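You operate a simulated robot arm through the tools that you are given. There is no shell and no other tool. Be economical: measure what you need, move in short steps, check, and stop when the job is done.

The job below is to be done with a simulated two-armed robot. You get a single attempt, and the scene is never put back.

Task
Fetch the folded blue cloth and set it in the low box on the top of table 3. Fetch the orange basket from the top of table 3 and set it on the top of table 2. Take the pink cube from the top of table 3 and put it on the top of the side table. Take the orange cup on the top of table 3 and put it away on the store end of the mixing line. Put the green filter in the black basket. Put the green cup in the bottom of the sink. The order is free. Set down upright: orange cup, green cup.

It is judged by the outcome, as a careful person would: the job done as asked, and still so three seconds after it is handed in. It fails if anything else is knocked over, pushed out of place, dropped, spilled or broken. Flat cloth is picked up by pressing the open fingertips on it (5 to 10 N) and closing them slowly along it; thin cloth reads only 2 to 8 mm in the jaws.

Robot
Two 7-joint arms with two-finger grippers on one trunk, on a base that drives. Base frame: it is fixed to the floor where the robot stands at the start and does not move with it; the origin is under the middle of the robot, x ahead of it, y to its left, z up; the surface under the hand at the start is at about z = 0.76. Lengths are in m, angles in degrees, forces in N, time in s.
The left shoulder is at the start at [0.078, 0.151, 0.963], the right one opposite. With the tool pointing down near the work surface each hand reaches from about 0.32 to 0.8 m from the robot's upright axis, wherever it stands, measured 20 degrees to its own side. Places, roughly: black basket (21x15x8 cm) [-3.6, -6.7, 0.2]; bottom of the sink [-4.2, 2.4, 0.7]; folded blue cloth (11x8x3 cm) [0.5, 0.1, 0.8]; green cup (7x7x8 cm) [-3.9, 2.3, 0.9]; green filter [-5.25, -5, 1]; low box [0.5, 0.5, 0.75]; orange basket [0.75, 1, 0.75]; orange cup (7x7x7 cm) [0.7, -2.5, 0.8]; pink cube (3x3x3 cm) [0.5, -2.5, 0.8]; store end of the mixing line [-2.5, 0.9, 0.8]; top of table 2 [-2.2, -1.3, 0.8]; top of the side table [-2.5, -4.2, 0.7]. Payload 2.54 kg a hand.
Tool frame (each hand has its own): the origin (TCP) lies between the finger pads and is the grasp point; the fingertips stand 0.03 m ahead of it; z points along the fingers, y is the line along which they close. Largest opening 0.116 m; the body of the gripper starts 0.095 m behind the TCP.
Orientation is told as [roll, pitch, yaw] about the base's x, y, z axes, in that order, counted from this pose: with the fingers straight down and closing along the base's y, the tool's x points along the base's -x, its y along +y and its z along -z.

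Tools
- The arms move only by the tool step_arm. It takes "left_increments", "right_increments" or both (then of equal length, played together; a hand with none holds still); each is a list of rows, each a list of 2 entries, a list of its own where there are three numbers: the shift along the base's x, y, z in units of 100 mm (1.0 is 100 mm), then the turn, a rotation vector about the base's x, y, z in units of 90 degrees (1.0 is 90 degrees). In form: [[[tx, ty, tz], [rx, ry, rz]], ...]. A call has 1 to 12 rows; each row is the pose to reach, as a shift and turn from the pose commanded when the call began. "left_gripper" and "right_gripper" are, for a hand that has rows, the gripper command, from -1 (fully open) to 1 (shut), values between in proportion, set as the call begins (left out, the last holds). A call with a number of a shift or a turn outside -1 to 1 is refused whole. Rows are played at 5 a second. More than 0.05 m and 8.6 degrees between two rows, or a gripper value outside its range, and nothing of the call is played. Where a pose cannot be reached the arm comes as near as it can. A force on the tool above 40 N (or 10 N above the force at the start of the call, whichever is more), or a blocked arm, ends the call early, and 0.2 s more pass. The fingers move at their own pace (about 0.072 m/s each) and stop on an object; they squeeze with about 41 N. The grip force told is the motor's: it shows also when the fingers shut on nothing. Time passes only in rows, and 0.2 s behind the last, so rows that repeat a pose let the fingers close. It gives the time, the measured TCP pose, the force on the tool (base axes), the opening and the grip force at its end, in the units of the frame above (readings bear some noise), with the torque about the TCP (base axes, N m) and any sound that the robot's microphone picked up, and new pictures: "pictures" is both (left out), scene, wrist or none (wrist: the cameras of the hands that moved).
- Cameras (640 x 400 px; columns grow to the right, rows downward): "scene" is now at [0.139, 0.0595, 1.0976]; the picture's right is [0.64, -0.77, 0.00], its down [-0.33, -0.27, -0.90] and it looks along [0.69, 0.58, -0.43] (base axes); focal length 266 px, centre (320, 200). "left" rides on the left gripper at [0.069, 0.015, -0.122] in its tool frame; the picture's right is [-0.21, 0.98, 0.00], its down [-0.83, -0.18, -0.53] and it looks along [-0.52, -0.11, 0.85] (tool axes); focal length 251 px, centre (320, 200). "right" rides on the right gripper at [0.069, -0.015, -0.122] in its tool frame; the picture's right is [0.21, 0.98, 0.00], its down [-0.83, 0.18, -0.53] and it looks along [-0.52, 0.11, 0.85] (tool axes); focal length 251 px, centre (320, 200). There is no depth. A picture from a camera that has moved, and an enlarged one, comes with that camera's place and axes in the base frame and with its lens.
- lift_body(by): slides the trunk up (or, below 0, down) by that many m; the arms and the scene camera ride with it, the base frame stays. It gives what a move gives, with no picture.
- roll_base(legs): drives the robot by 1 to 6 legs, each [ahead, left, turn to the left] in m, m and degrees, along the robot's own axes; the way and the turn of a leg run together, so that a leg with both is an arc; at most 1.5 m and 180 degrees a leg. The arms and the cameras ride along, it lands a little off, and it stops where it bumps. It gives what a move gives, and a new picture of the scene camera.
- turn_head(pan, tilt): turns the head with the scene camera to pan (to the left, within 80 degrees either way) and tilt (down, from -29 to 69), counted from straight ahead of the robot. It gives what a move gives, and a new picture of the scene camera.
- zoom(camera, box): a new picture of the part [left, top, right, bottom] of that camera's present view, enlarged. It takes no simulated time.
- sign_off(): hands the job in; it is judged then, once.

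Go step by step. Nothing tells you exact positions but the pictures and the camera data: compare them with the known pose of the tool, close in by small moves and look again before you grip or let go. The budget is 186 turns and 260 pictures, counting those below and the enlarged ones. Unless the task says otherwise, let go and move clear before handing in, and close with one line.

The tools are called after "Call:" as name(argument=value, ...) on one line, values as JSON. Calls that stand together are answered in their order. step_arm: Moves the arms, as the interface text tells. Its arguments: {"type":"object","properties":{"left_increments":{"type":"array"},"left_gripper":{"type":"number"},"right_increments":{"type":"array"},"right_gripper":{"type":"number"},"pictures":{"type":"string","enum":["both","scene","wrist","none"]}},"required":[]} The other tools are called the same way: lift_body (by) slides the trunk up or down; roll_base (legs) drives the base; turn_head (pan, tilt) turns the head that bears the scene camera; zoom (camera, box) takes an enlarged picture of a part of a camera's view; sign_off () hands the job in.

At the start:

```text
time_s: 0.0
left_ee_pos: [0.3382, 0.4311, 1.0208]
left_tool_rot: [0.0, 0.0, 0.0]
left_contact_force: [-0.8, -0.1, 0.0]
left_ft_torque: [-0.01, 0.0, -0.04]
left_gripper_width: 0.1165
left_gripper_force: 0.1
right_ee_pos: [0.4776, 0.0654, 0.9878]
right_tool_rot: [0.0, 0.0, 0.0]
right_contact_force: [-0.3, 0.2, -0.4]
right_ft_torque: [-0.04, 0.0, -0.01]
right_gripper_width: 0.1159
right_gripper_force: 0.1
trunk travel left (down, up): [-0.2, 0.089]
robot x, y, heading: [0.0002, 0.0034, 0.1]
head pan, tilt: [39.9, 25.3]
```

scene: 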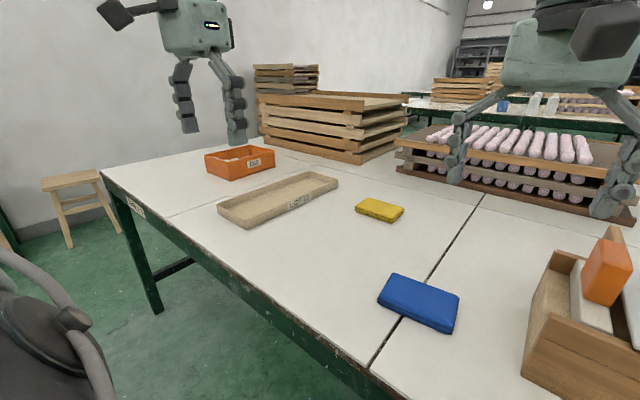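
right: 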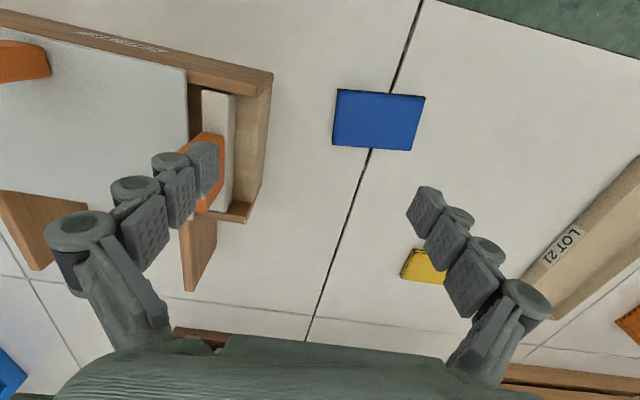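
left: 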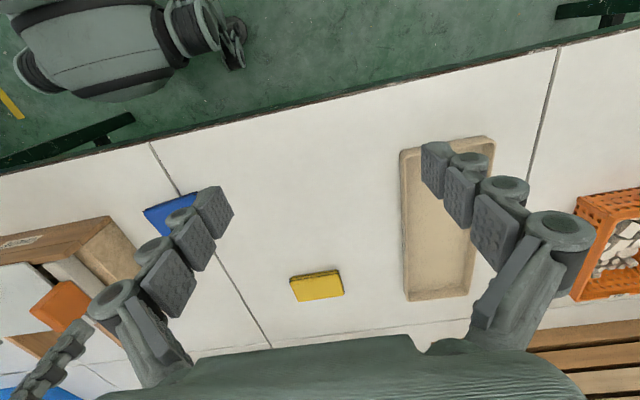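

The blue cloth lies near [0.47, 0.14], long side about along y. The low box is around x 0.44–0.79, y 0.54–0.68. I turn the right hand so it closes across the cloth's short side and bring it above the cloth.

Call:
step_arm(right_increments=[[[0, 0.07, -0.08], [0, 0, -0.083]], [[0, 0.14, -0.16], [0, 0, -0.166]], [[0, 0.21, -0.24], [0, 0, -0.249]], [[0, 0.28, -0.32], [0, 0, -0.332]], [[0, 0.35, -0.4], [0, 0, -0.415]], [[0, 0.42, -0.48], [0, 0, -0.498]], [[0, 0.49, -0.56], [0, 0, -0.581]], [[0, 0.56, -0.64], [0, 0, -0.664]], [[0, 0.63, -0.72], [0, 0, -0.747]], [[-0.03, 0.7, -0.8], [0, 0, -0.83]], [[-0.03, 0.74, -0.9], [0, 0, -0.911]], [[-0.03, 0.74, -0.9], [0, 0, -0.911]]], right_gripper=-1)

Call:
turn_head(pan=15, tilt=35)

```text
time_s: 2.6
left_ee_pos: [0.338, 0.4315, 1.0214]
left_tool_rot: [0.0, 0.0, 0.0]
left_contact_force: [0.5, 0.2, -0.3]
left_ft_torque: [0.0, -0.01, -0.02]
left_gripper_width: 0.1163
left_gripper_force: 0.1
right_ee_pos: [0.4746, 0.1388, 0.8969]
right_tool_rot: [0.0, 0.0, -82.1]
right_contact_force: [0.3, 0.6, 0.4]
right_ft_torque: [0.0, 0.0, 0.03]
right_gripper_width: 0.1161
right_gripper_force: 0.0
trunk travel left (down, up): [-0.2, 0.089]
robot x, y, heading: [-0.0018, -0.0003, 0.1]
head pan, tilt: [39.9, 25.3]
camera scene: at [0.139, 0.0595, 1.0976], right [0.64, -0.77, 0.0], down [-0.33, -0.27, -0.9], along [0.69, 0.58, -0.43], focal length 266 px, centre (320, 200)
camera right: at [0.4493, 0.2055, 1.0195], right [0.94, 0.35, 0.0], down [0.29, -0.79, 0.53], along [0.19, -0.5, -0.85], focal length 251 px, centre (320, 200)
```

scene: 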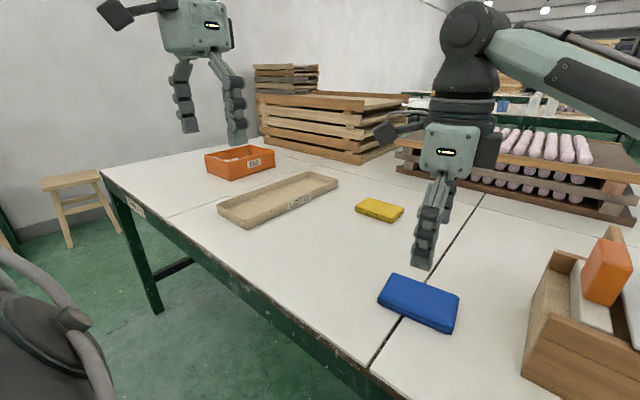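
right: 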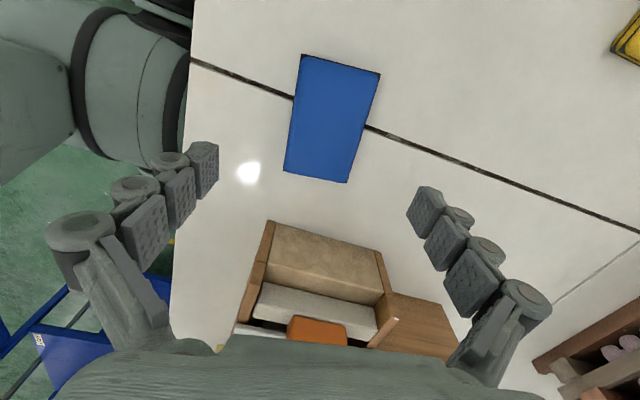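

```text
time_s: 3.5
left_ee_pos: [0.3375, 0.4308, 1.0225]
left_tool_rot: [0.0, 0.0, 0.0]
left_contact_force: [-1.0, 0.5, -0.2]
left_ft_torque: [0.02, 0.01, -0.01]
left_gripper_width: 0.116
left_gripper_force: 0.0
right_ee_pos: [0.4742, 0.1384, 0.8974]
right_tool_rot: [0.0, 0.0, -82.1]
right_contact_force: [-0.3, -0.2, 0.0]
right_ft_torque: [0.05, -0.03, 0.01]
right_gripper_width: 0.1159
right_gripper_force: 0.1
trunk travel left (down, up): [-0.2, 0.089]
robot x, y, heading: [-0.002, 0.001, 0.1]
head pan, tilt: [15.0, 35.0]
camera scene: at [0.1534, 0.0234, 1.0824], right [0.26, -0.97, 0.0], down [-0.55, -0.15, -0.82], along [0.79, 0.21, -0.57], focal length 266 px, centre (320, 200)
```

scene: 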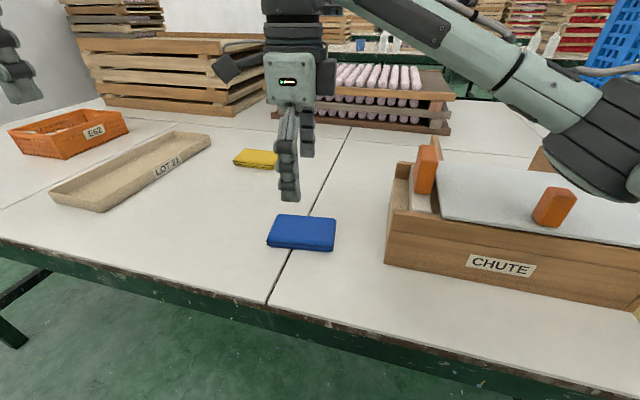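

The cloth centre is at about [0.479, 0.144] and the hand's turn matches it. I go straight down around it.

Call:
step_arm(right_increments=[[[0.05, 0.05, -0.2], [0, 0, 0]], [[0.05, 0.05, -0.4], [0, 0, 0]], [[0.05, 0.05, -0.6], [0, 0, 0]], [[0.05, 0.05, -0.8], [0, 0, 0]], [[0.05, 0.05, -0.9], [0, 0, 0]], [[0.05, 0.05, -1.0], [0, 0, 0]]])

```text
time_s: 4.9
left_ee_pos: [0.3368, 0.4306, 1.0239]
left_tool_rot: [0.0, -0.2, -0.1]
left_contact_force: [0.5, 0.3, 0.3]
left_ft_torque: [0.02, 0.01, -0.03]
left_gripper_width: 0.1158
left_gripper_force: 0.1
right_ee_pos: [0.4767, 0.1436, 0.7981]
right_tool_rot: [0.2, 0.0, -82.0]
right_contact_force: [0.0, -1.0, 0.6]
right_ft_torque: [-0.02, 0.01, -0.04]
right_gripper_width: 0.1156
right_gripper_force: 0.1
trunk travel left (down, up): [-0.2, 0.089]
robot x, y, heading: [-0.0018, -0.0015, 0.0]
head pan, tilt: [15.0, 35.0]
camera scene: at [0.1512, 0.0235, 1.0829], right [0.26, -0.97, 0.0], down [-0.55, -0.15, -0.82], along [0.79, 0.21, -0.57], focal length 266 px, centre (320, 200)
camera right: at [0.4522, 0.2103, 0.9202], right [0.94, 0.35, 0.0], down [0.29, -0.79, 0.53], along [0.19, -0.5, -0.85], focal length 251 px, centre (320, 200)
```

scene: 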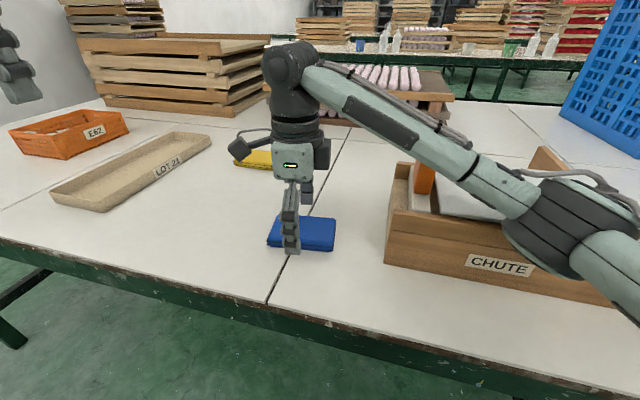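
right: 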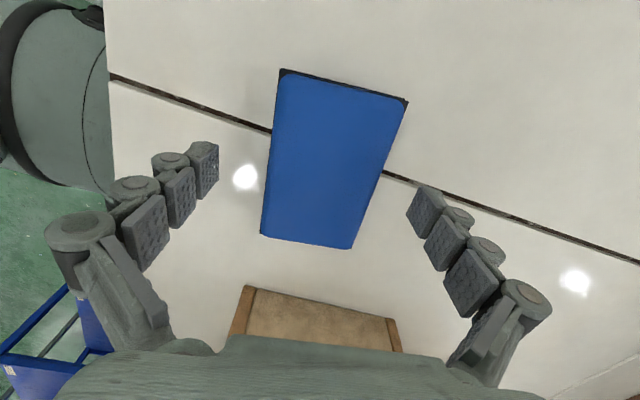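

The cloth sits centred between the fingers; I close on it.

Call:
step_arm(right_increments=[[[0, 0, -0.03], [0, 0, 0]], [[0, 0, -0.03], [0, 0, 0]], [[0, 0, -0.03], [0, 0, 0]], [[0, 0, -0.03], [0, 0, 0]], [[0, 0, -0.03], [0, 0, 0]], [[0, 0, -0.03], [0, 0, 0]]], right_gripper=1, pictures="wrist")

```text
time_s: 6.3
left_ee_pos: [0.3367, 0.4305, 1.0235]
left_tool_rot: [0.0, -0.1, 0.0]
left_contact_force: [0.8, -0.6, 0.1]
left_ft_torque: [-0.02, 0.02, -0.02]
left_gripper_width: 0.1161
left_gripper_force: 0.1
right_ee_pos: [0.4777, 0.1427, 0.7954]
right_tool_rot: [0.2, 0.0, -82.0]
right_contact_force: [2.5, -1.1, 6.6]
right_ft_torque: [-0.05, -0.09, -0.01]
right_gripper_width: 0.0686
right_gripper_force: 41.0
trunk travel left (down, up): [-0.2, 0.089]
robot x, y, heading: [0.0007, -0.0012, -0.1]
head pan, tilt: [15.0, 35.0]
camera right: at [0.4531, 0.2098, 0.917], right [0.94, 0.35, 0.0], down [0.29, -0.79, 0.53], along [0.19, -0.5, -0.85], focal length 251 px, centre (320, 200)
```

right: 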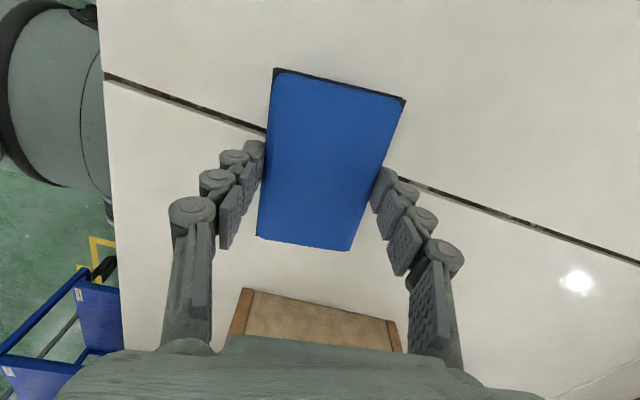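

Gripped at 69 mm. I lift and turn back so the cloth's long side runs along x.

Call:
step_arm(right_increments=[[[0, 0, 0.2], [0, 0, 0]], [[0, 0, 0.4], [0, 0, 0.083]], [[0, 0, 0.6], [0, 0, 0.166]], [[0, 0, 0.8], [0, 0, 0.25]], [[0, 0, 1.0], [0, 0, 0.335]], [[0, 0, 1.0], [0, 0, 0.42]], [[0, 0, 1.0], [0, 0, 0.505]], [[0, 0, 1.0], [0, 0, 0.59]], [[0, 0, 1.0], [0, 0, 0.675]], [[0, 0, 1.0], [0, 0, 0.76]], [[0, 0, 1.0], [0, 0, 0.845]], [[0, 0, 1.0], [0, 0, 0.92]]], pictures="wrist")

```text
time_s: 8.9
left_ee_pos: [0.339, 0.4306, 1.0206]
left_tool_rot: [0.1, 0.1, 0.0]
left_contact_force: [-0.5, 0.6, -0.2]
left_ft_torque: [0.01, -0.01, -0.03]
left_gripper_width: 0.116
left_gripper_force: 0.1
right_ee_pos: [0.4803, 0.143, 0.8938]
right_tool_rot: [0.0, 0.0, 0.9]
right_contact_force: [-0.7, -0.3, 0.2]
right_ft_torque: [-0.01, -0.03, -0.01]
right_gripper_width: 0.0003
right_gripper_force: 28.0
trunk travel left (down, up): [-0.2, 0.089]
robot x, y, heading: [-0.0022, 0.0001, -0.0]
head pan, tilt: [15.0, 35.0]
camera right: at [0.4104, 0.1273, 1.0161], right [-0.23, 0.97, 0.0], down [0.82, 0.2, 0.53], along [0.52, 0.12, -0.85], focal length 251 px, centre (320, 200)
```

right: 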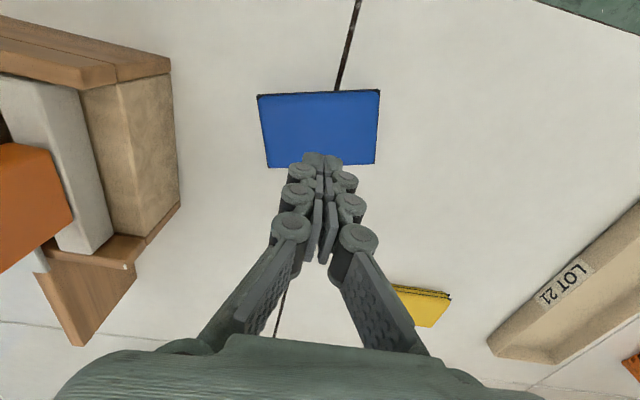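

The cloth slipped out and lies where it was, near [0.475, 0.142]. I will press half-open fingertips on it from above instead.

Call:
step_arm(right_increments=[[[-0.04, -0.01, -0.2], [0, 0, 0.04]], [[-0.04, -0.01, -0.4], [0, 0, 0.08]], [[-0.04, -0.01, -0.55], [0, 0, 0.08]], [[-0.04, -0.01, -0.65], [0, 0, 0.08]], [[-0.04, -0.01, -0.7], [0, 0, 0.08]], [[-0.04, -0.01, -0.72], [0, 0, 0.08]]], right_gripper=-0.05, pictures="wrist")

```text
time_s: 10.3
left_ee_pos: [0.339, 0.431, 1.0218]
left_tool_rot: [-0.1, 0.0, -0.1]
left_contact_force: [0.0, 0.4, 0.6]
left_ft_torque: [0.02, 0.01, -0.02]
left_gripper_width: 0.1159
left_gripper_force: 0.1
right_ee_pos: [0.4747, 0.1413, 0.8227]
right_tool_rot: [0.0, 0.0, 7.9]
right_contact_force: [0.6, -0.2, 0.1]
right_ft_torque: [0.03, 0.01, 0.02]
right_gripper_width: 0.0608
right_gripper_force: 0.0
trunk travel left (down, up): [-0.2, 0.089]
robot x, y, heading: [-0.0018, 0.0006, -0.1]
head pan, tilt: [15.0, 35.0]
camera right: at [0.4088, 0.1179, 0.9443], right [-0.35, 0.94, 0.0], down [0.79, 0.29, 0.53], along [0.5, 0.19, -0.85], focal length 251 px, centre (320, 200)
```

right: 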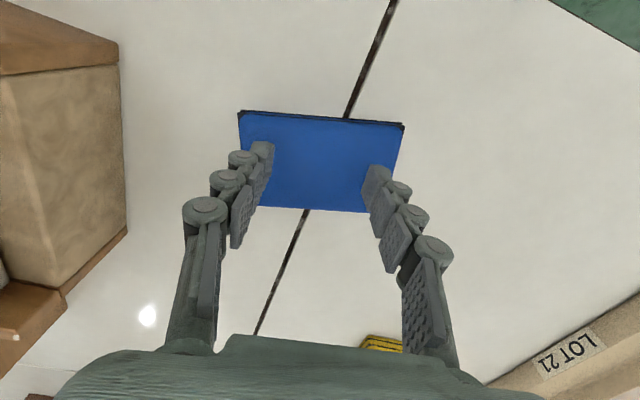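

The fingers stand over the cloth without touching yet. I press down in small steps.

Call:
step_arm(right_increments=[[[0, 0, -0.03], [0, 0, 0]], [[0, 0, -0.06], [0, 0, 0]], [[0, 0, -0.08], [0, 0, 0]]], pictures="none")

```text
time_s: 11.1
left_ee_pos: [0.3376, 0.4311, 1.0232]
left_tool_rot: [-0.1, 0.0, -0.1]
left_contact_force: [0.4, 0.5, 0.4]
left_ft_torque: [0.01, -0.01, 0.01]
left_gripper_width: 0.1159
left_gripper_force: 0.1
right_ee_pos: [0.4734, 0.1429, 0.8157]
right_tool_rot: [-0.1, -0.3, 8.1]
right_contact_force: [0.6, 0.7, -0.2]
right_ft_torque: [0.0, 0.0, -0.01]
right_gripper_width: 0.0609
right_gripper_force: 0.1
trunk travel left (down, up): [-0.2, 0.089]
robot x, y, heading: [-0.0019, -0.0012, -0.1]
head pan, tilt: [15.0, 35.0]
```

Call:
step_arm(right_increments=[[[0, 0, -0.03], [0, 0, 0]], [[0, 0, -0.05], [0, 0, 0]], [[0, 0, -0.06], [0, 0, 0]]], pictures="none")

```text
time_s: 11.9
left_ee_pos: [0.3367, 0.4308, 1.0234]
left_tool_rot: [0.0, -0.2, 0.1]
left_contact_force: [0.2, 0.6, -0.1]
left_ft_torque: [-0.01, -0.01, -0.02]
left_gripper_width: 0.1161
left_gripper_force: 0.0
right_ee_pos: [0.4738, 0.1426, 0.8109]
right_tool_rot: [0.1, -0.2, 8.1]
right_contact_force: [-5.1, -2.1, 23.9]
right_ft_torque: [-0.25, 0.17, -0.05]
right_gripper_width: 0.0617
right_gripper_force: 10.2
trunk travel left (down, up): [-0.2, 0.089]
robot x, y, heading: [-0.0006, 0.0029, 0.2]
head pan, tilt: [15.0, 35.0]
```

Contact, 24 N: too much. I ease off by 3 mm and start closing in small stages.

Call:
step_arm(right_increments=[[[0, 0, 0.025], [0, 0, 0]], [[0, 0, 0.025], [0, 0, 0]]], pictures="none")

```text
time_s: 12.5
left_ee_pos: [0.3363, 0.4301, 1.0221]
left_tool_rot: [0.0, -0.1, 0.0]
left_contact_force: [-0.1, -1.1, -0.5]
left_ft_torque: [0.0, -0.01, -0.01]
left_gripper_width: 0.1161
left_gripper_force: 0.0
right_ee_pos: [0.475, 0.1425, 0.8115]
right_tool_rot: [0.1, -0.1, 8.1]
right_contact_force: [-1.9, -0.5, 6.9]
right_ft_torque: [0.05, 0.05, 0.01]
right_gripper_width: 0.0618
right_gripper_force: 0.1
trunk travel left (down, up): [-0.2, 0.089]
robot x, y, heading: [0.0009, -0.0027, -0.0]
head pan, tilt: [15.0, 35.0]
```

6.9 N is in the wanted range. I close gradually now.

Call:
step_arm(right_increments=[[[0, 0, 0], [0, 0, 0]], [[0, 0, 0], [0, 0, 0]]], right_gripper=0.2, pictures="none")

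Call:
step_arm(right_increments=[[[0, 0, 0], [0, 0, 0]], [[0, 0, 0], [0, 0, 0]]], right_gripper=0.45, pictures="none")

Call:
step_arm(right_increments=[[[0, 0, 0], [0, 0, 0]], [[0, 0, 0], [0, 0, 0]]], right_gripper=0.7, pictures="none")

Call:
step_arm(right_increments=[[[0, 0, 0], [0, 0, 0]], [[0, 0, 0], [0, 0, 0]], [[0, 0, 0], [0, 0, 0]], [[0, 0, 0], [0, 0, 0]]], right_gripper=1, pictures="wrist")

```text
time_s: 13.1
left_ee_pos: [0.3356, 0.4311, 1.0223]
left_tool_rot: [0.0, -0.2, 0.0]
left_contact_force: [-0.7, 0.3, -0.3]
left_ft_torque: [0.01, -0.03, 0.0]
left_gripper_width: 0.1157
left_gripper_force: 0.1
right_ee_pos: [0.4736, 0.1436, 0.8122]
right_tool_rot: [0.0, -0.2, 7.9]
right_contact_force: [0.5, -0.5, 13.9]
right_ft_torque: [-0.06, -0.02, 0.02]
right_gripper_width: 0.0468
right_gripper_force: 4.0
trunk travel left (down, up): [-0.2, 0.089]
robot x, y, heading: [-0.0006, 0.0039, 0.2]
head pan, tilt: [15.0, 35.0]
```

```text
time_s: 13.7
left_ee_pos: [0.3367, 0.43, 1.0237]
left_tool_rot: [0.0, -0.2, 0.0]
left_contact_force: [0.0, -0.7, 0.3]
left_ft_torque: [0.01, -0.01, 0.0]
left_gripper_width: 0.1161
left_gripper_force: 0.0
right_ee_pos: [0.4736, 0.1421, 0.8126]
right_tool_rot: [0.0, -0.2, 8.0]
right_contact_force: [3.0, -2.2, 21.7]
right_ft_torque: [-0.16, 0.01, 0.01]
right_gripper_width: 0.033
right_gripper_force: 3.9
trunk travel left (down, up): [-0.2, 0.089]
robot x, y, heading: [0.0043, -0.0016, 0.2]
head pan, tilt: [15.0, 35.0]
```

```text
time_s: 14.3
left_ee_pos: [0.336, 0.4308, 1.0219]
left_tool_rot: [0.0, -0.2, 0.0]
left_contact_force: [0.0, -0.5, -0.5]
left_ft_torque: [0.0, 0.0, -0.04]
left_gripper_width: 0.116
left_gripper_force: 0.1
right_ee_pos: [0.4743, 0.1426, 0.8119]
right_tool_rot: [0.1, -0.1, 8.0]
right_contact_force: [0.9, -0.9, 17.1]
right_ft_torque: [-0.03, -0.02, -0.05]
right_gripper_width: 0.0177
right_gripper_force: 0.0
trunk travel left (down, up): [-0.2, 0.089]
robot x, y, heading: [-0.0024, 0.002, -0.1]
head pan, tilt: [15.0, 35.0]
```

```text
time_s: 15.3
left_ee_pos: [0.3365, 0.4302, 1.0227]
left_tool_rot: [0.0, -0.2, 0.0]
left_contact_force: [-0.6, 1.2, -0.7]
left_ft_torque: [0.01, 0.0, 0.01]
left_gripper_width: 0.1159
left_gripper_force: 0.1
right_ee_pos: [0.4734, 0.1432, 0.8099]
right_tool_rot: [0.0, 0.1, 8.1]
right_contact_force: [0.0, 0.4, 1.1]
right_ft_torque: [0.02, 0.03, 0.0]
right_gripper_width: 0.006
right_gripper_force: 28.3
trunk travel left (down, up): [-0.2, 0.089]
robot x, y, heading: [0.0007, 0.0014, 0.0]
head pan, tilt: [15.0, 35.0]
camera right: at [0.4072, 0.1186, 0.9326], right [-0.35, 0.94, 0.0], down [0.79, 0.29, 0.53], along [0.5, 0.19, -0.85], focal length 251 px, centre (320, 200)
```

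right: 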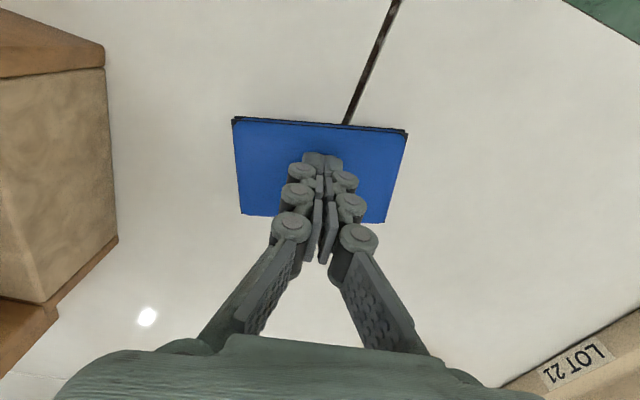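

6 mm in the jaws: the cloth is pinched. I lift slowly and check.

Call:
step_arm(right_increments=[[[0, 0, 0.1], [0, 0, 0]], [[0, 0, 0.2], [0, 0, 0]], [[0, 0, 0.35], [0, 0, 0]], [[0, 0, 0.5], [0, 0, 0]], [[0, 0, 0.65], [0, 0, 0]], [[0, 0, 0.8], [0, 0, 0]], [[0, 0, 0.9], [0, 0, 0]]])

```text
time_s: 16.9
left_ee_pos: [0.3377, 0.4309, 1.0215]
left_tool_rot: [0.1, 0.0, 0.0]
left_contact_force: [0.4, -0.9, 0.6]
left_ft_torque: [-0.03, -0.01, 0.01]
left_gripper_width: 0.1158
left_gripper_force: 0.1
right_ee_pos: [0.474, 0.1428, 0.9001]
right_tool_rot: [0.0, 0.0, 7.9]
right_contact_force: [-0.8, -0.7, -1.0]
right_ft_torque: [0.02, 0.03, -0.01]
right_gripper_width: 0.0
right_gripper_force: 28.4
trunk travel left (down, up): [-0.2, 0.089]
robot x, y, heading: [0.0006, -0.0027, 0.1]
head pan, tilt: [15.0, 35.0]
camera scene: at [0.1534, 0.0233, 1.0823], right [0.26, -0.97, 0.0], down [-0.55, -0.15, -0.82], along [0.79, 0.21, -0.57], focal length 266 px, centre (320, 200)
camera right: at [0.4077, 0.1187, 1.0227], right [-0.35, 0.94, 0.0], down [0.79, 0.29, 0.53], along [0.5, 0.19, -0.85], focal length 251 px, centre (320, 200)
```

scene: 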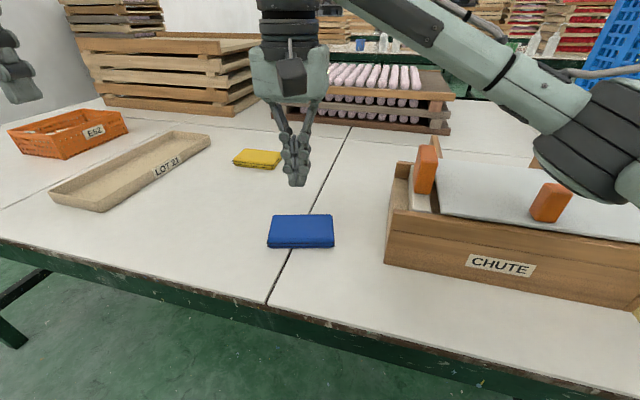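
right: 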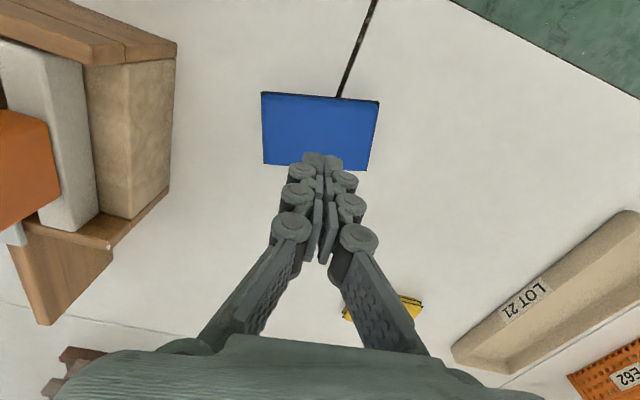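

It slipped again; the pressing force was above the advised range while closing. I try again more gently, stepping the jaws and watching the force.

Call:
step_arm(right_increments=[[[0, 0, -0.2], [0, 0, 0]], [[0, 0, -0.4], [0, 0, 0]], [[0, 0, -0.6], [0, 0, 0]], [[0, 0, -0.75], [0, 0, 0]], [[0, 0, -0.83], [0, 0, 0]], [[0, 0, -0.865], [0, 0, 0]], [[0, 0, -0.88], [0, 0, 0]]], right_gripper=0.1, pictures="none")

```text
time_s: 18.5
left_ee_pos: [0.3375, 0.4303, 1.0224]
left_tool_rot: [0.1, -0.2, 0.0]
left_contact_force: [-0.2, 0.7, -0.3]
left_ft_torque: [0.01, 0.02, -0.02]
left_gripper_width: 0.116
left_gripper_force: 0.1
right_ee_pos: [0.4744, 0.1426, 0.814]
right_tool_rot: [0.0, -0.3, 8.0]
right_contact_force: [-0.7, -0.6, 0.2]
right_ft_torque: [0.0, 0.01, -0.02]
right_gripper_width: 0.0522
right_gripper_force: 0.1
trunk travel left (down, up): [-0.2, 0.089]
robot x, y, heading: [0.0038, -0.0027, -0.2]
head pan, tilt: [15.0, 35.0]
```

Call:
step_arm(right_increments=[[[0, 0, -0.01], [0, 0, 0]], [[0, 0, -0.02], [0, 0, 0]], [[0, 0, -0.025], [0, 0, 0]]], pictures="none")

```text
time_s: 19.3
left_ee_pos: [0.3354, 0.4305, 1.0231]
left_tool_rot: [0.0, -0.3, -0.1]
left_contact_force: [0.2, 0.1, -0.5]
left_ft_torque: [0.01, 0.01, 0.0]
left_gripper_width: 0.1159
left_gripper_force: 0.1
right_ee_pos: [0.4737, 0.1433, 0.8122]
right_tool_rot: [-0.1, -0.2, 8.0]
right_contact_force: [3.1, -1.4, 12.5]
right_ft_torque: [-0.13, -0.08, 0.06]
right_gripper_width: 0.0527
right_gripper_force: 4.5
trunk travel left (down, up): [-0.2, 0.089]
robot x, y, heading: [0.0032, -0.0013, -0.1]
head pan, tilt: [15.0, 35.0]
```

Call:
step_arm(right_increments=[[[0, 0, 0.006], [0, 0, 0]], [[0, 0, 0.006], [0, 0, 0]]], right_gripper=0.25, pictures="none")

Call:
step_arm(right_increments=[[[0, 0, 0], [0, 0, 0]], [[0, 0, 0], [0, 0, 0]]], right_gripper=0.4, pictures="none")

```text
time_s: 19.9
left_ee_pos: [0.3367, 0.4314, 1.0221]
left_tool_rot: [0.0, -0.2, 0.0]
left_contact_force: [-0.1, 0.3, -0.5]
left_ft_torque: [0.0, 0.03, 0.03]
left_gripper_width: 0.1159
left_gripper_force: 0.1
right_ee_pos: [0.4725, 0.1419, 0.814]
right_tool_rot: [0.0, -0.1, 7.9]
right_contact_force: [-1.2, -0.7, 12.3]
right_ft_torque: [-0.04, 0.05, 0.01]
right_gripper_width: 0.0446
right_gripper_force: 0.3
trunk travel left (down, up): [-0.2, 0.089]
robot x, y, heading: [-0.0014, 0.0002, -0.0]
head pan, tilt: [15.0, 35.0]
```

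```text
time_s: 20.5
left_ee_pos: [0.3365, 0.4305, 1.0226]
left_tool_rot: [0.1, -0.3, 0.0]
left_contact_force: [0.3, 1.2, 0.0]
left_ft_torque: [-0.02, 0.02, -0.03]
left_gripper_width: 0.1162
left_gripper_force: 0.1
right_ee_pos: [0.4737, 0.1419, 0.8132]
right_tool_rot: [0.0, -0.2, 8.0]
right_contact_force: [-1.3, -3.1, 20.6]
right_ft_torque: [-0.23, 0.0, 0.0]
right_gripper_width: 0.036
right_gripper_force: 4.9
trunk travel left (down, up): [-0.2, 0.089]
robot x, y, heading: [-0.002, 0.0023, 0.1]
head pan, tilt: [15.0, 35.0]
```

Call:
step_arm(right_increments=[[[0, 0, 0.015], [0, 0, 0]], [[0, 0, 0.015], [0, 0, 0]]], right_gripper=0.5, pictures="none")

Call:
step_arm(right_increments=[[[0, 0, 0.003], [0, 0, 0]], [[0, 0, 0.003], [0, 0, 0]]], right_gripper=0.6, pictures="none")

```text
time_s: 21.1
left_ee_pos: [0.3368, 0.4306, 1.0225]
left_tool_rot: [0.1, -0.2, 0.0]
left_contact_force: [-0.9, -0.4, -0.3]
left_ft_torque: [0.02, -0.04, -0.01]
left_gripper_width: 0.1159
left_gripper_force: 0.0
right_ee_pos: [0.4729, 0.1411, 0.8129]
right_tool_rot: [0.0, 0.0, 7.8]
right_contact_force: [3.1, 0.2, 9.2]
right_ft_torque: [0.0, -0.13, -0.03]
right_gripper_width: 0.0296
right_gripper_force: 0.0
trunk travel left (down, up): [-0.2, 0.089]
robot x, y, heading: [-0.0025, -0.0005, 0.2]
head pan, tilt: [15.0, 35.0]
```

```text
time_s: 21.7
left_ee_pos: [0.3368, 0.4291, 1.0226]
left_tool_rot: [0.0, -0.2, 0.0]
left_contact_force: [-0.5, 0.1, -0.6]
left_ft_torque: [0.04, 0.02, 0.02]
left_gripper_width: 0.1159
left_gripper_force: 0.0
right_ee_pos: [0.4731, 0.1418, 0.8136]
right_tool_rot: [0.0, 0.0, 7.9]
right_contact_force: [3.1, -0.6, 7.1]
right_ft_torque: [-0.04, -0.08, 0.01]
right_gripper_width: 0.0228
right_gripper_force: 0.0
trunk travel left (down, up): [-0.2, 0.089]
robot x, y, heading: [-0.0032, 0.001, -0.2]
head pan, tilt: [15.0, 35.0]
```

Force is 7 N. I keep closing at this height.

Call:
step_arm(right_increments=[[[0, 0, 0], [0, 0, 0]], [[0, 0, 0], [0, 0, 0]]], right_gripper=0.7, pictures="none")

Call:
step_arm(right_increments=[[[0, 0, 0], [0, 0, 0]], [[0, 0, 0], [0, 0, 0]]], right_gripper=0.8, pictures="none")

Call:
step_arm(right_increments=[[[0, 0, 0], [0, 0, 0]], [[0, 0, 0], [0, 0, 0]]], right_gripper=0.88, pictures="wrist")

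```text
time_s: 22.3
left_ee_pos: [0.3368, 0.4304, 1.022]
left_tool_rot: [0.1, -0.2, -0.1]
left_contact_force: [-0.3, -0.4, 1.4]
left_ft_torque: [-0.03, 0.0, 0.04]
left_gripper_width: 0.116
left_gripper_force: 0.1
right_ee_pos: [0.4736, 0.1414, 0.8136]
right_tool_rot: [0.0, -0.1, 8.0]
right_contact_force: [0.5, 0.5, -0.4]
right_ft_torque: [-0.01, 0.0, -0.01]
right_gripper_width: 0.0174
right_gripper_force: 0.0
trunk travel left (down, up): [-0.2, 0.089]
robot x, y, heading: [-0.0016, -0.0004, 0.0]
head pan, tilt: [15.0, 35.0]
```

```text
time_s: 22.9
left_ee_pos: [0.337, 0.4301, 1.0227]
left_tool_rot: [0.0, -0.2, 0.0]
left_contact_force: [0.3, 0.2, -0.4]
left_ft_torque: [0.01, 0.0, 0.02]
left_gripper_width: 0.116
left_gripper_force: 0.0
right_ee_pos: [0.4735, 0.1414, 0.8136]
right_tool_rot: [0.1, -0.1, 8.0]
right_contact_force: [0.9, 0.2, -0.9]
right_ft_torque: [0.01, 0.02, -0.03]
right_gripper_width: 0.0115
right_gripper_force: 0.0
trunk travel left (down, up): [-0.2, 0.089]
robot x, y, heading: [-0.0018, -0.0017, 0.2]
head pan, tilt: [15.0, 35.0]
```

```text
time_s: 23.5
left_ee_pos: [0.3365, 0.4305, 1.0225]
left_tool_rot: [0.0, -0.2, 0.0]
left_contact_force: [0.9, 0.1, 0.0]
left_ft_torque: [-0.03, 0.01, -0.06]
left_gripper_width: 0.1161
left_gripper_force: 0.1
right_ee_pos: [0.4736, 0.1429, 0.8149]
right_tool_rot: [-0.1, -0.2, 8.0]
right_contact_force: [-0.1, -0.4, -0.9]
right_ft_torque: [0.04, 0.03, 0.03]
right_gripper_width: 0.0069
right_gripper_force: 0.1
trunk travel left (down, up): [-0.2, 0.089]
robot x, y, heading: [0.0004, -0.0039, -0.2]
head pan, tilt: [15.0, 35.0]
camera right: at [0.4068, 0.1176, 0.9358], right [-0.35, 0.94, 0.0], down [0.79, 0.29, 0.54], along [0.5, 0.19, -0.84], focal length 251 px, centre (320, 200)
```

right: 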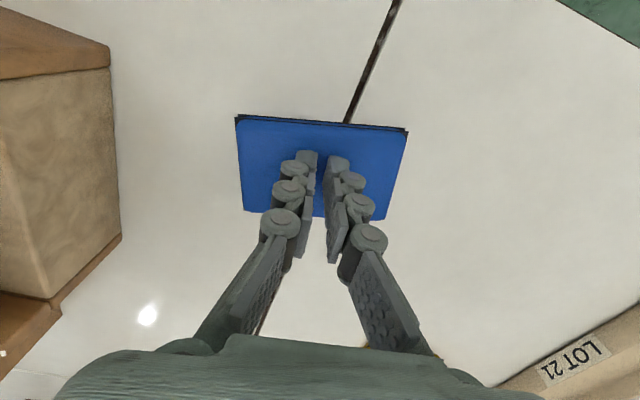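

Contact was lost as the jaws narrowed. I reopen to about 25 mm, press until force shows again.

Call:
step_arm(right_increments=[[[0, 0, 0.02], [0, 0, 0]], [[0, 0, 0.0], [0, 0, 0]], [[0, 0, -0.02], [0, 0, 0]], [[0, 0, -0.03], [0, 0, 0]], [[0, 0, -0.03], [0, 0, 0]]], right_gripper=0.5, pictures="none")

```text
time_s: 24.7
left_ee_pos: [0.336, 0.4317, 1.0229]
left_tool_rot: [0.0, -0.1, 0.0]
left_contact_force: [-0.1, -0.2, -0.2]
left_ft_torque: [0.03, -0.01, 0.04]
left_gripper_width: 0.1159
left_gripper_force: 0.0
right_ee_pos: [0.4746, 0.1434, 0.8136]
right_tool_rot: [0.2, -0.2, 8.1]
right_contact_force: [0.0, 0.0, 24.0]
right_ft_torque: [0.02, 0.05, 0.04]
right_gripper_width: 0.0292
right_gripper_force: 0.0
trunk travel left (down, up): [-0.2, 0.089]
robot x, y, heading: [-0.0013, 0.0025, 0.3]
head pan, tilt: [15.0, 35.0]
```

Call:
step_arm(right_increments=[[[0, 0, 0.015], [0, 0, 0]], [[0, 0, 0.015], [0, 0, 0]]], right_gripper=0.58, pictures="none")

Call:
step_arm(right_increments=[[[0, 0, 0], [0, 0, 0]], [[0, 0, 0], [0, 0, 0]]], right_gripper=0.68, pictures="none")

```text
time_s: 25.3
left_ee_pos: [0.3366, 0.4305, 1.023]
left_tool_rot: [0.1, -0.2, -0.1]
left_contact_force: [-0.5, -0.7, 0.3]
left_ft_torque: [-0.01, 0.02, -0.01]
left_gripper_width: 0.1158
left_gripper_force: 0.1
right_ee_pos: [0.4736, 0.1431, 0.8131]
right_tool_rot: [0.0, -0.3, 8.1]
right_contact_force: [-1.7, -0.6, 22.9]
right_ft_torque: [-0.02, 0.02, 0.0]
right_gripper_width: 0.0252
right_gripper_force: 0.2
trunk travel left (down, up): [-0.2, 0.089]
robot x, y, heading: [0.0014, -0.0003, -0.3]
head pan, tilt: [15.0, 35.0]
```

```text
time_s: 25.9
left_ee_pos: [0.3364, 0.4316, 1.0228]
left_tool_rot: [0.0, -0.2, 0.0]
left_contact_force: [-0.1, 0.3, 0.2]
left_ft_torque: [0.01, 0.02, -0.01]
left_gripper_width: 0.1162
left_gripper_force: 0.0
right_ee_pos: [0.4745, 0.1418, 0.8129]
right_tool_rot: [0.0, -0.1, 8.1]
right_contact_force: [-0.4, -2.6, 25.5]
right_ft_torque: [-0.1, 0.06, 0.01]
right_gripper_width: 0.0195
right_gripper_force: 4.6
trunk travel left (down, up): [-0.2, 0.089]
robot x, y, heading: [-0.0013, 0.0005, -0.1]
head pan, tilt: [15.0, 35.0]
```

Call:
step_arm(right_increments=[[[0, 0, 0.01], [0, 0, 0]], [[0, 0, 0.01], [0, 0, 0]]], right_gripper=0.78, pictures="none")

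Call:
step_arm(right_increments=[[[0, 0, 0], [0, 0, 0]], [[0, 0, 0], [0, 0, 0]]], right_gripper=0.88, pictures="none")

Call:
step_arm(right_increments=[[[0, 0, 0], [0, 0, 0]], [[0, 0, 0], [0, 0, 0]], [[0, 0, 0], [0, 0, 0]]], right_gripper=1, pictures="none")

```text
time_s: 26.5
left_ee_pos: [0.3366, 0.4305, 1.0232]
left_tool_rot: [0.0, -0.2, 0.0]
left_contact_force: [0.2, 0.4, -0.6]
left_ft_torque: [0.01, -0.01, -0.01]
left_gripper_width: 0.1158
left_gripper_force: 0.1
right_ee_pos: [0.4744, 0.142, 0.8131]
right_tool_rot: [-0.1, 0.1, 7.9]
right_contact_force: [-0.2, -0.8, 8.4]
right_ft_torque: [-0.01, 0.04, -0.06]
right_gripper_width: 0.0116
right_gripper_force: 0.0
trunk travel left (down, up): [-0.2, 0.089]
robot x, y, heading: [0.0, 0.0033, 0.1]
head pan, tilt: [15.0, 35.0]
```

```text
time_s: 27.1
left_ee_pos: [0.337, 0.4298, 1.0243]
left_tool_rot: [0.0, -0.2, 0.0]
left_contact_force: [-0.7, 0.3, -0.8]
left_ft_torque: [0.0, 0.01, 0.02]
left_gripper_width: 0.116
left_gripper_force: 0.2
right_ee_pos: [0.475, 0.1419, 0.8119]
right_tool_rot: [0.0, 0.0, 7.9]
right_contact_force: [0.4, 0.6, -0.8]
right_ft_torque: [-0.02, 0.0, 0.03]
right_gripper_width: 0.0071
right_gripper_force: 0.1
trunk travel left (down, up): [-0.2, 0.089]
robot x, y, heading: [0.0026, -0.0023, -0.1]
head pan, tilt: [15.0, 35.0]
```

```text
time_s: 27.9
left_ee_pos: [0.3366, 0.4306, 1.0234]
left_tool_rot: [-0.1, -0.2, 0.0]
left_contact_force: [-0.1, -0.3, -0.1]
left_ft_torque: [0.0, 0.04, 0.02]
left_gripper_width: 0.116
left_gripper_force: 0.0
right_ee_pos: [0.4726, 0.1419, 0.813]
right_tool_rot: [0.0, -0.1, 8.0]
right_contact_force: [0.9, 0.3, -0.7]
right_ft_torque: [0.04, -0.02, 0.0]
right_gripper_width: 0.0
right_gripper_force: 28.8
trunk travel left (down, up): [-0.2, 0.089]
robot x, y, heading: [-0.0004, 0.0004, -0.1]
head pan, tilt: [15.0, 35.0]
```

Pinching from the top does not hold this thick stack. Let me look closely at the cloth's thickness.

Call:
zoom(camera="scene", box=[220, 140, 380, 280])

Call:
step_arm(right_increments=[[[0, 0, 0.15], [0, 0, -0.08]], [[0, 0, 0.3], [0, 0, -0.16]], [[0, 0, 0.3], [0, 0, -0.25]], [[0, 0, 0.3], [0, 0, -0.34]], [[0, 0, 0.3], [0, 0, -0.43]], [[0, 0, 0.3], [0, 0, -0.52]], [[0, 0, 0.3], [0, 0, -0.61]], [[0, 0, 0.3], [0, 0, -0.7]], [[0, 0, 0.3], [0, 0, -0.79]], [[0, 0, 0.3], [0, 0, -0.88]], [[0, 0, 0.3], [0, 0, -0.96]], [[0, 0, 0.3], [0, 0, -1.0]]], right_gripper=-1, pictures="wrist")

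```text
2.86 times, centred on (300, 210) of scene
camera zoom: at [0.1516, 0.0226, 1.0826], right [0.26, -0.97, 0.0], down [-0.55, -0.15, -0.82], along [0.79, 0.21, -0.57], focal length 761 px, centre (377, 171)
```

zoom: 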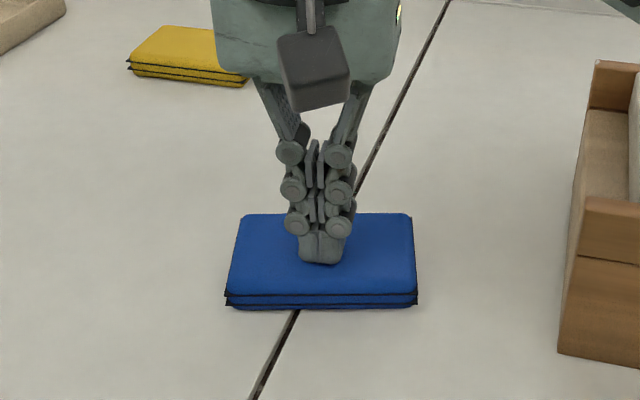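

```text
time_s: 30.5
left_ee_pos: [0.338, 0.431, 1.0213]
left_tool_rot: [0.0, 0.0, 0.0]
left_contact_force: [0.2, 0.2, -0.3]
left_ft_torque: [0.0, 0.01, -0.01]
left_gripper_width: 0.1157
left_gripper_force: 0.1
right_ee_pos: [0.4757, 0.1433, 0.8436]
right_tool_rot: [0.0, 0.0, -82.1]
right_contact_force: [-0.5, 0.3, -0.5]
right_ft_torque: [0.0, 0.02, 0.01]
right_gripper_width: 0.1158
right_gripper_force: 0.1
trunk travel left (down, up): [-0.2, 0.089]
robot x, y, heading: [0.003, -0.0003, -0.0]
head pan, tilt: [15.0, 35.0]
camera right: at [0.4509, 0.2095, 0.9647], right [0.94, 0.35, 0.0], down [0.29, -0.79, 0.53], along [0.18, -0.5, -0.85], focal length 251 px, centre (320, 200)
```

right: 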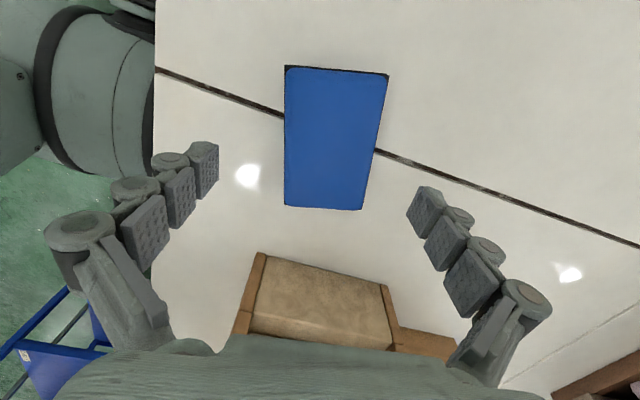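

The cloth turned slightly (about 15° now). I align to it, and go lower than before for a deeper side grip.

Call:
step_arm(right_increments=[[[0.03, 0.03, -0.1], [0, 0, 0.075]], [[0.03, 0.03, -0.3], [0, 0, 0.075]], [[0.03, 0.03, -0.45], [0, 0, 0.075]], [[0.03, 0.03, -0.5], [0, 0, 0.075]], [[0.03, 0.03, -0.53], [0, 0, 0.075]]], pictures="wrist")

```text
time_s: 31.7
left_ee_pos: [0.3365, 0.4316, 1.0216]
left_tool_rot: [-0.1, -0.1, 0.0]
left_contact_force: [-0.1, -0.1, 0.0]
left_ft_torque: [0.0, 0.01, -0.03]
left_gripper_width: 0.1158
left_gripper_force: 0.0
right_ee_pos: [0.4786, 0.1474, 0.79]
right_tool_rot: [0.2, 0.0, -75.3]
right_contact_force: [0.3, -0.2, -0.8]
right_ft_torque: [-0.02, -0.03, -0.03]
right_gripper_width: 0.116
right_gripper_force: 0.0
trunk travel left (down, up): [-0.2, 0.089]
robot x, y, heading: [0.0005, 0.0016, 0.2]
head pan, tilt: [15.0, 35.0]
camera right: at [0.4452, 0.2097, 0.9111], right [0.89, 0.46, 0.0], down [0.38, -0.75, 0.53], along [0.25, -0.48, -0.85], focal length 251 px, centre (320, 200)
```

right: 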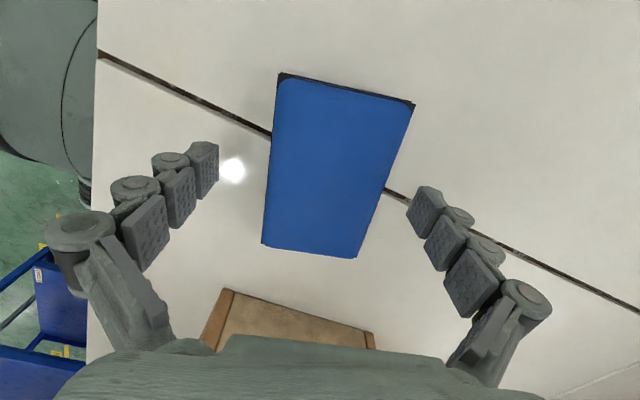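

No table contact yet. I go slightly lower in small steps to find the table.

Call:
step_arm(right_increments=[[[0, 0, -0.02], [0, 0, 0]], [[0, 0, -0.04], [0, 0, 0]], [[0, 0, -0.06], [0, 0, 0]]], pictures="none")

```text
time_s: 32.5
left_ee_pos: [0.3366, 0.4307, 1.0231]
left_tool_rot: [0.0, -0.1, 0.0]
left_contact_force: [0.2, 0.5, 0.3]
left_ft_torque: [0.01, 0.0, 0.01]
left_gripper_width: 0.1162
left_gripper_force: 0.0
right_ee_pos: [0.4786, 0.1462, 0.7844]
right_tool_rot: [0.1, 0.1, -75.2]
right_contact_force: [0.0, 1.3, 0.1]
right_ft_torque: [-0.03, 0.0, -0.02]
right_gripper_width: 0.1162
right_gripper_force: 0.1
trunk travel left (down, up): [-0.2, 0.089]
robot x, y, heading: [-0.003, -0.0003, 0.1]
head pan, tilt: [15.0, 35.0]
```

Call:
step_arm(right_increments=[[[0, 0, 0.05], [0, 0, 0]], [[0, 0, 0.09], [0, 0, 0]], [[0, 0, 0.09], [0, 0, 0]]], right_gripper=-0.15, pictures="none")

Call:
step_arm(right_increments=[[[0, 0, 0], [0, 0, 0]], [[0, 0, 0], [0, 0, 0]], [[0, 0, 0], [0, 0, 0]], [[0, 0, 0], [0, 0, 0]]], right_gripper=1, pictures="none")

Call:
step_arm(right_increments=[[[0, 0, 0.02], [0, 0, 0]], [[0, 0, 0.04], [0, 0, 0]], [[0, 0, 0.06], [0, 0, 0]], [[0, 0, 0.08], [0, 0, 0]]], pictures="wrist")

```text
time_s: 33.3
left_ee_pos: [0.3363, 0.4316, 1.022]
left_tool_rot: [0.0, -0.1, 0.1]
left_contact_force: [-0.1, 0.4, -1.2]
left_ft_torque: [-0.01, -0.03, 0.05]
left_gripper_width: 0.116
left_gripper_force: 0.0
right_ee_pos: [0.4773, 0.1457, 0.7918]
right_tool_rot: [0.0, 0.0, -75.3]
right_contact_force: [-0.1, 0.4, 0.0]
right_ft_torque: [0.01, 0.02, 0.0]
right_gripper_width: 0.0687
right_gripper_force: 41.3
trunk travel left (down, up): [-0.2, 0.089]
robot x, y, heading: [0.0006, -0.0029, 0.1]
head pan, tilt: [15.0, 35.0]
```

```text
time_s: 34.3
left_ee_pos: [0.337, 0.4301, 1.0215]
left_tool_rot: [0.0, 0.0, 0.0]
left_contact_force: [0.3, 0.8, -0.4]
left_ft_torque: [-0.01, 0.0, 0.01]
left_gripper_width: 0.1159
left_gripper_force: 0.1
right_ee_pos: [0.4775, 0.1459, 0.7924]
right_tool_rot: [0.1, 0.0, -75.3]
right_contact_force: [-0.3, -0.9, -0.2]
right_ft_torque: [0.0, 0.0, -0.03]
right_gripper_width: 0.0685
right_gripper_force: 41.6
trunk travel left (down, up): [-0.2, 0.089]
robot x, y, heading: [-0.0009, 0.003, -0.2]
head pan, tilt: [15.0, 35.0]
```

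```text
time_s: 35.3
left_ee_pos: [0.3376, 0.4305, 1.0215]
left_tool_rot: [-0.1, -0.1, 0.0]
left_contact_force: [0.3, 0.0, -0.2]
left_ft_torque: [0.01, 0.0, 0.0]
left_gripper_width: 0.1159
left_gripper_force: 0.0
right_ee_pos: [0.4778, 0.1461, 0.8018]
right_tool_rot: [0.1, 0.1, -75.2]
right_contact_force: [-0.1, 0.5, -0.3]
right_ft_torque: [0.05, -0.03, 0.01]
right_gripper_width: 0.0686
right_gripper_force: 41.6
trunk travel left (down, up): [-0.2, 0.089]
robot x, y, heading: [0.002, 0.001, -0.3]
head pan, tilt: [15.0, 35.0]
camera right: at [0.4454, 0.2086, 0.9227], right [0.89, 0.46, 0.0], down [0.39, -0.75, 0.53], along [0.24, -0.47, -0.85], focal length 251 px, centre (320, 200)
```

right: 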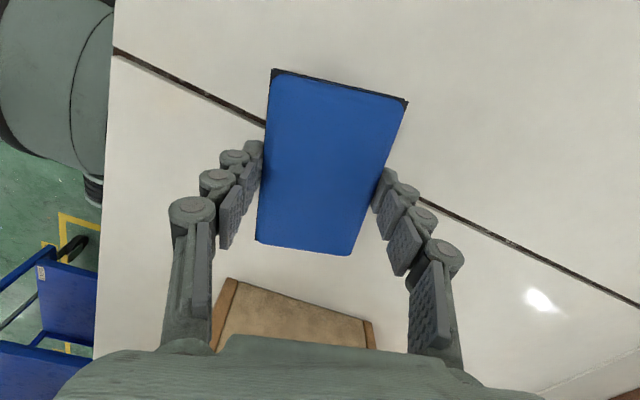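

The deeper grip holds while lifting a centimetre. I continue slowly.

Call:
step_arm(right_increments=[[[0, 0, 0.03], [0, 0, 0]], [[0, 0, 0.07], [0, 0, 0]], [[0, 0, 0.12], [0, 0, 0]], [[0, 0, 0.17], [0, 0, 0]], [[0, 0, 0.22], [0, 0, 0]], [[0, 0, 0.28], [0, 0, 0]], [[0, 0, 0.34], [0, 0, 0]], [[0, 0, 0.4], [0, 0, 0]], [[0, 0, 0.47], [0, 0, 0]], [[0, 0, 0.54], [0, 0, 0]], [[0, 0, 0.61], [0, 0, 0]], [[0, 0, 0.66], [0, 0, 0]]])

```text
time_s: 37.9
left_ee_pos: [0.3379, 0.4312, 1.0226]
left_tool_rot: [0.0, 0.0, -0.1]
left_contact_force: [0.8, -0.5, -0.6]
left_ft_torque: [0.02, 0.01, 0.01]
left_gripper_width: 0.116
left_gripper_force: 0.0
right_ee_pos: [0.4791, 0.1444, 0.8653]
right_tool_rot: [0.0, 0.0, -75.3]
right_contact_force: [-0.4, 0.1, -1.2]
right_ft_torque: [-0.01, -0.01, -0.01]
right_gripper_width: 0.0688
right_gripper_force: 40.9
trunk travel left (down, up): [-0.2, 0.089]
robot x, y, heading: [0.0011, -0.0018, 0.1]
head pan, tilt: [15.0, 35.0]
camera scene: at [0.1535, 0.0233, 1.0823], right [0.26, -0.97, 0.0], down [-0.55, -0.15, -0.82], along [0.79, 0.21, -0.57], focal length 266 px, centre (320, 200)
camera right: at [0.4464, 0.2082, 0.9877], right [0.89, 0.46, 0.0], down [0.39, -0.75, 0.53], along [0.24, -0.48, -0.85], focal length 251 px, centre (320, 200)
```

scene: 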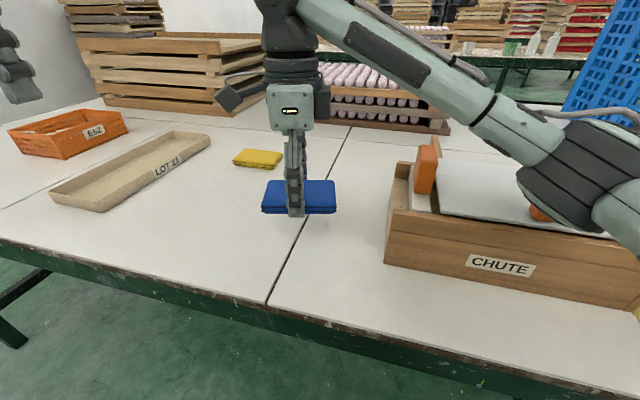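
right: 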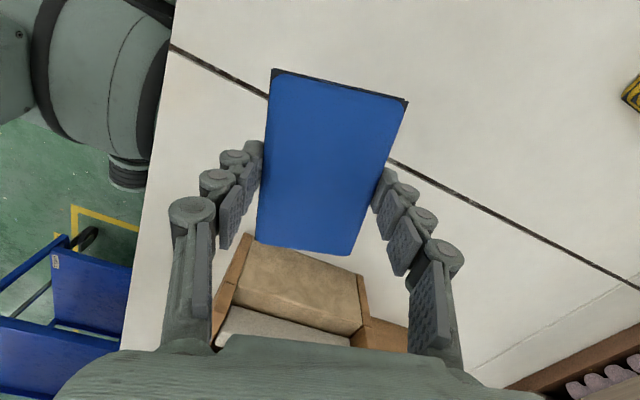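

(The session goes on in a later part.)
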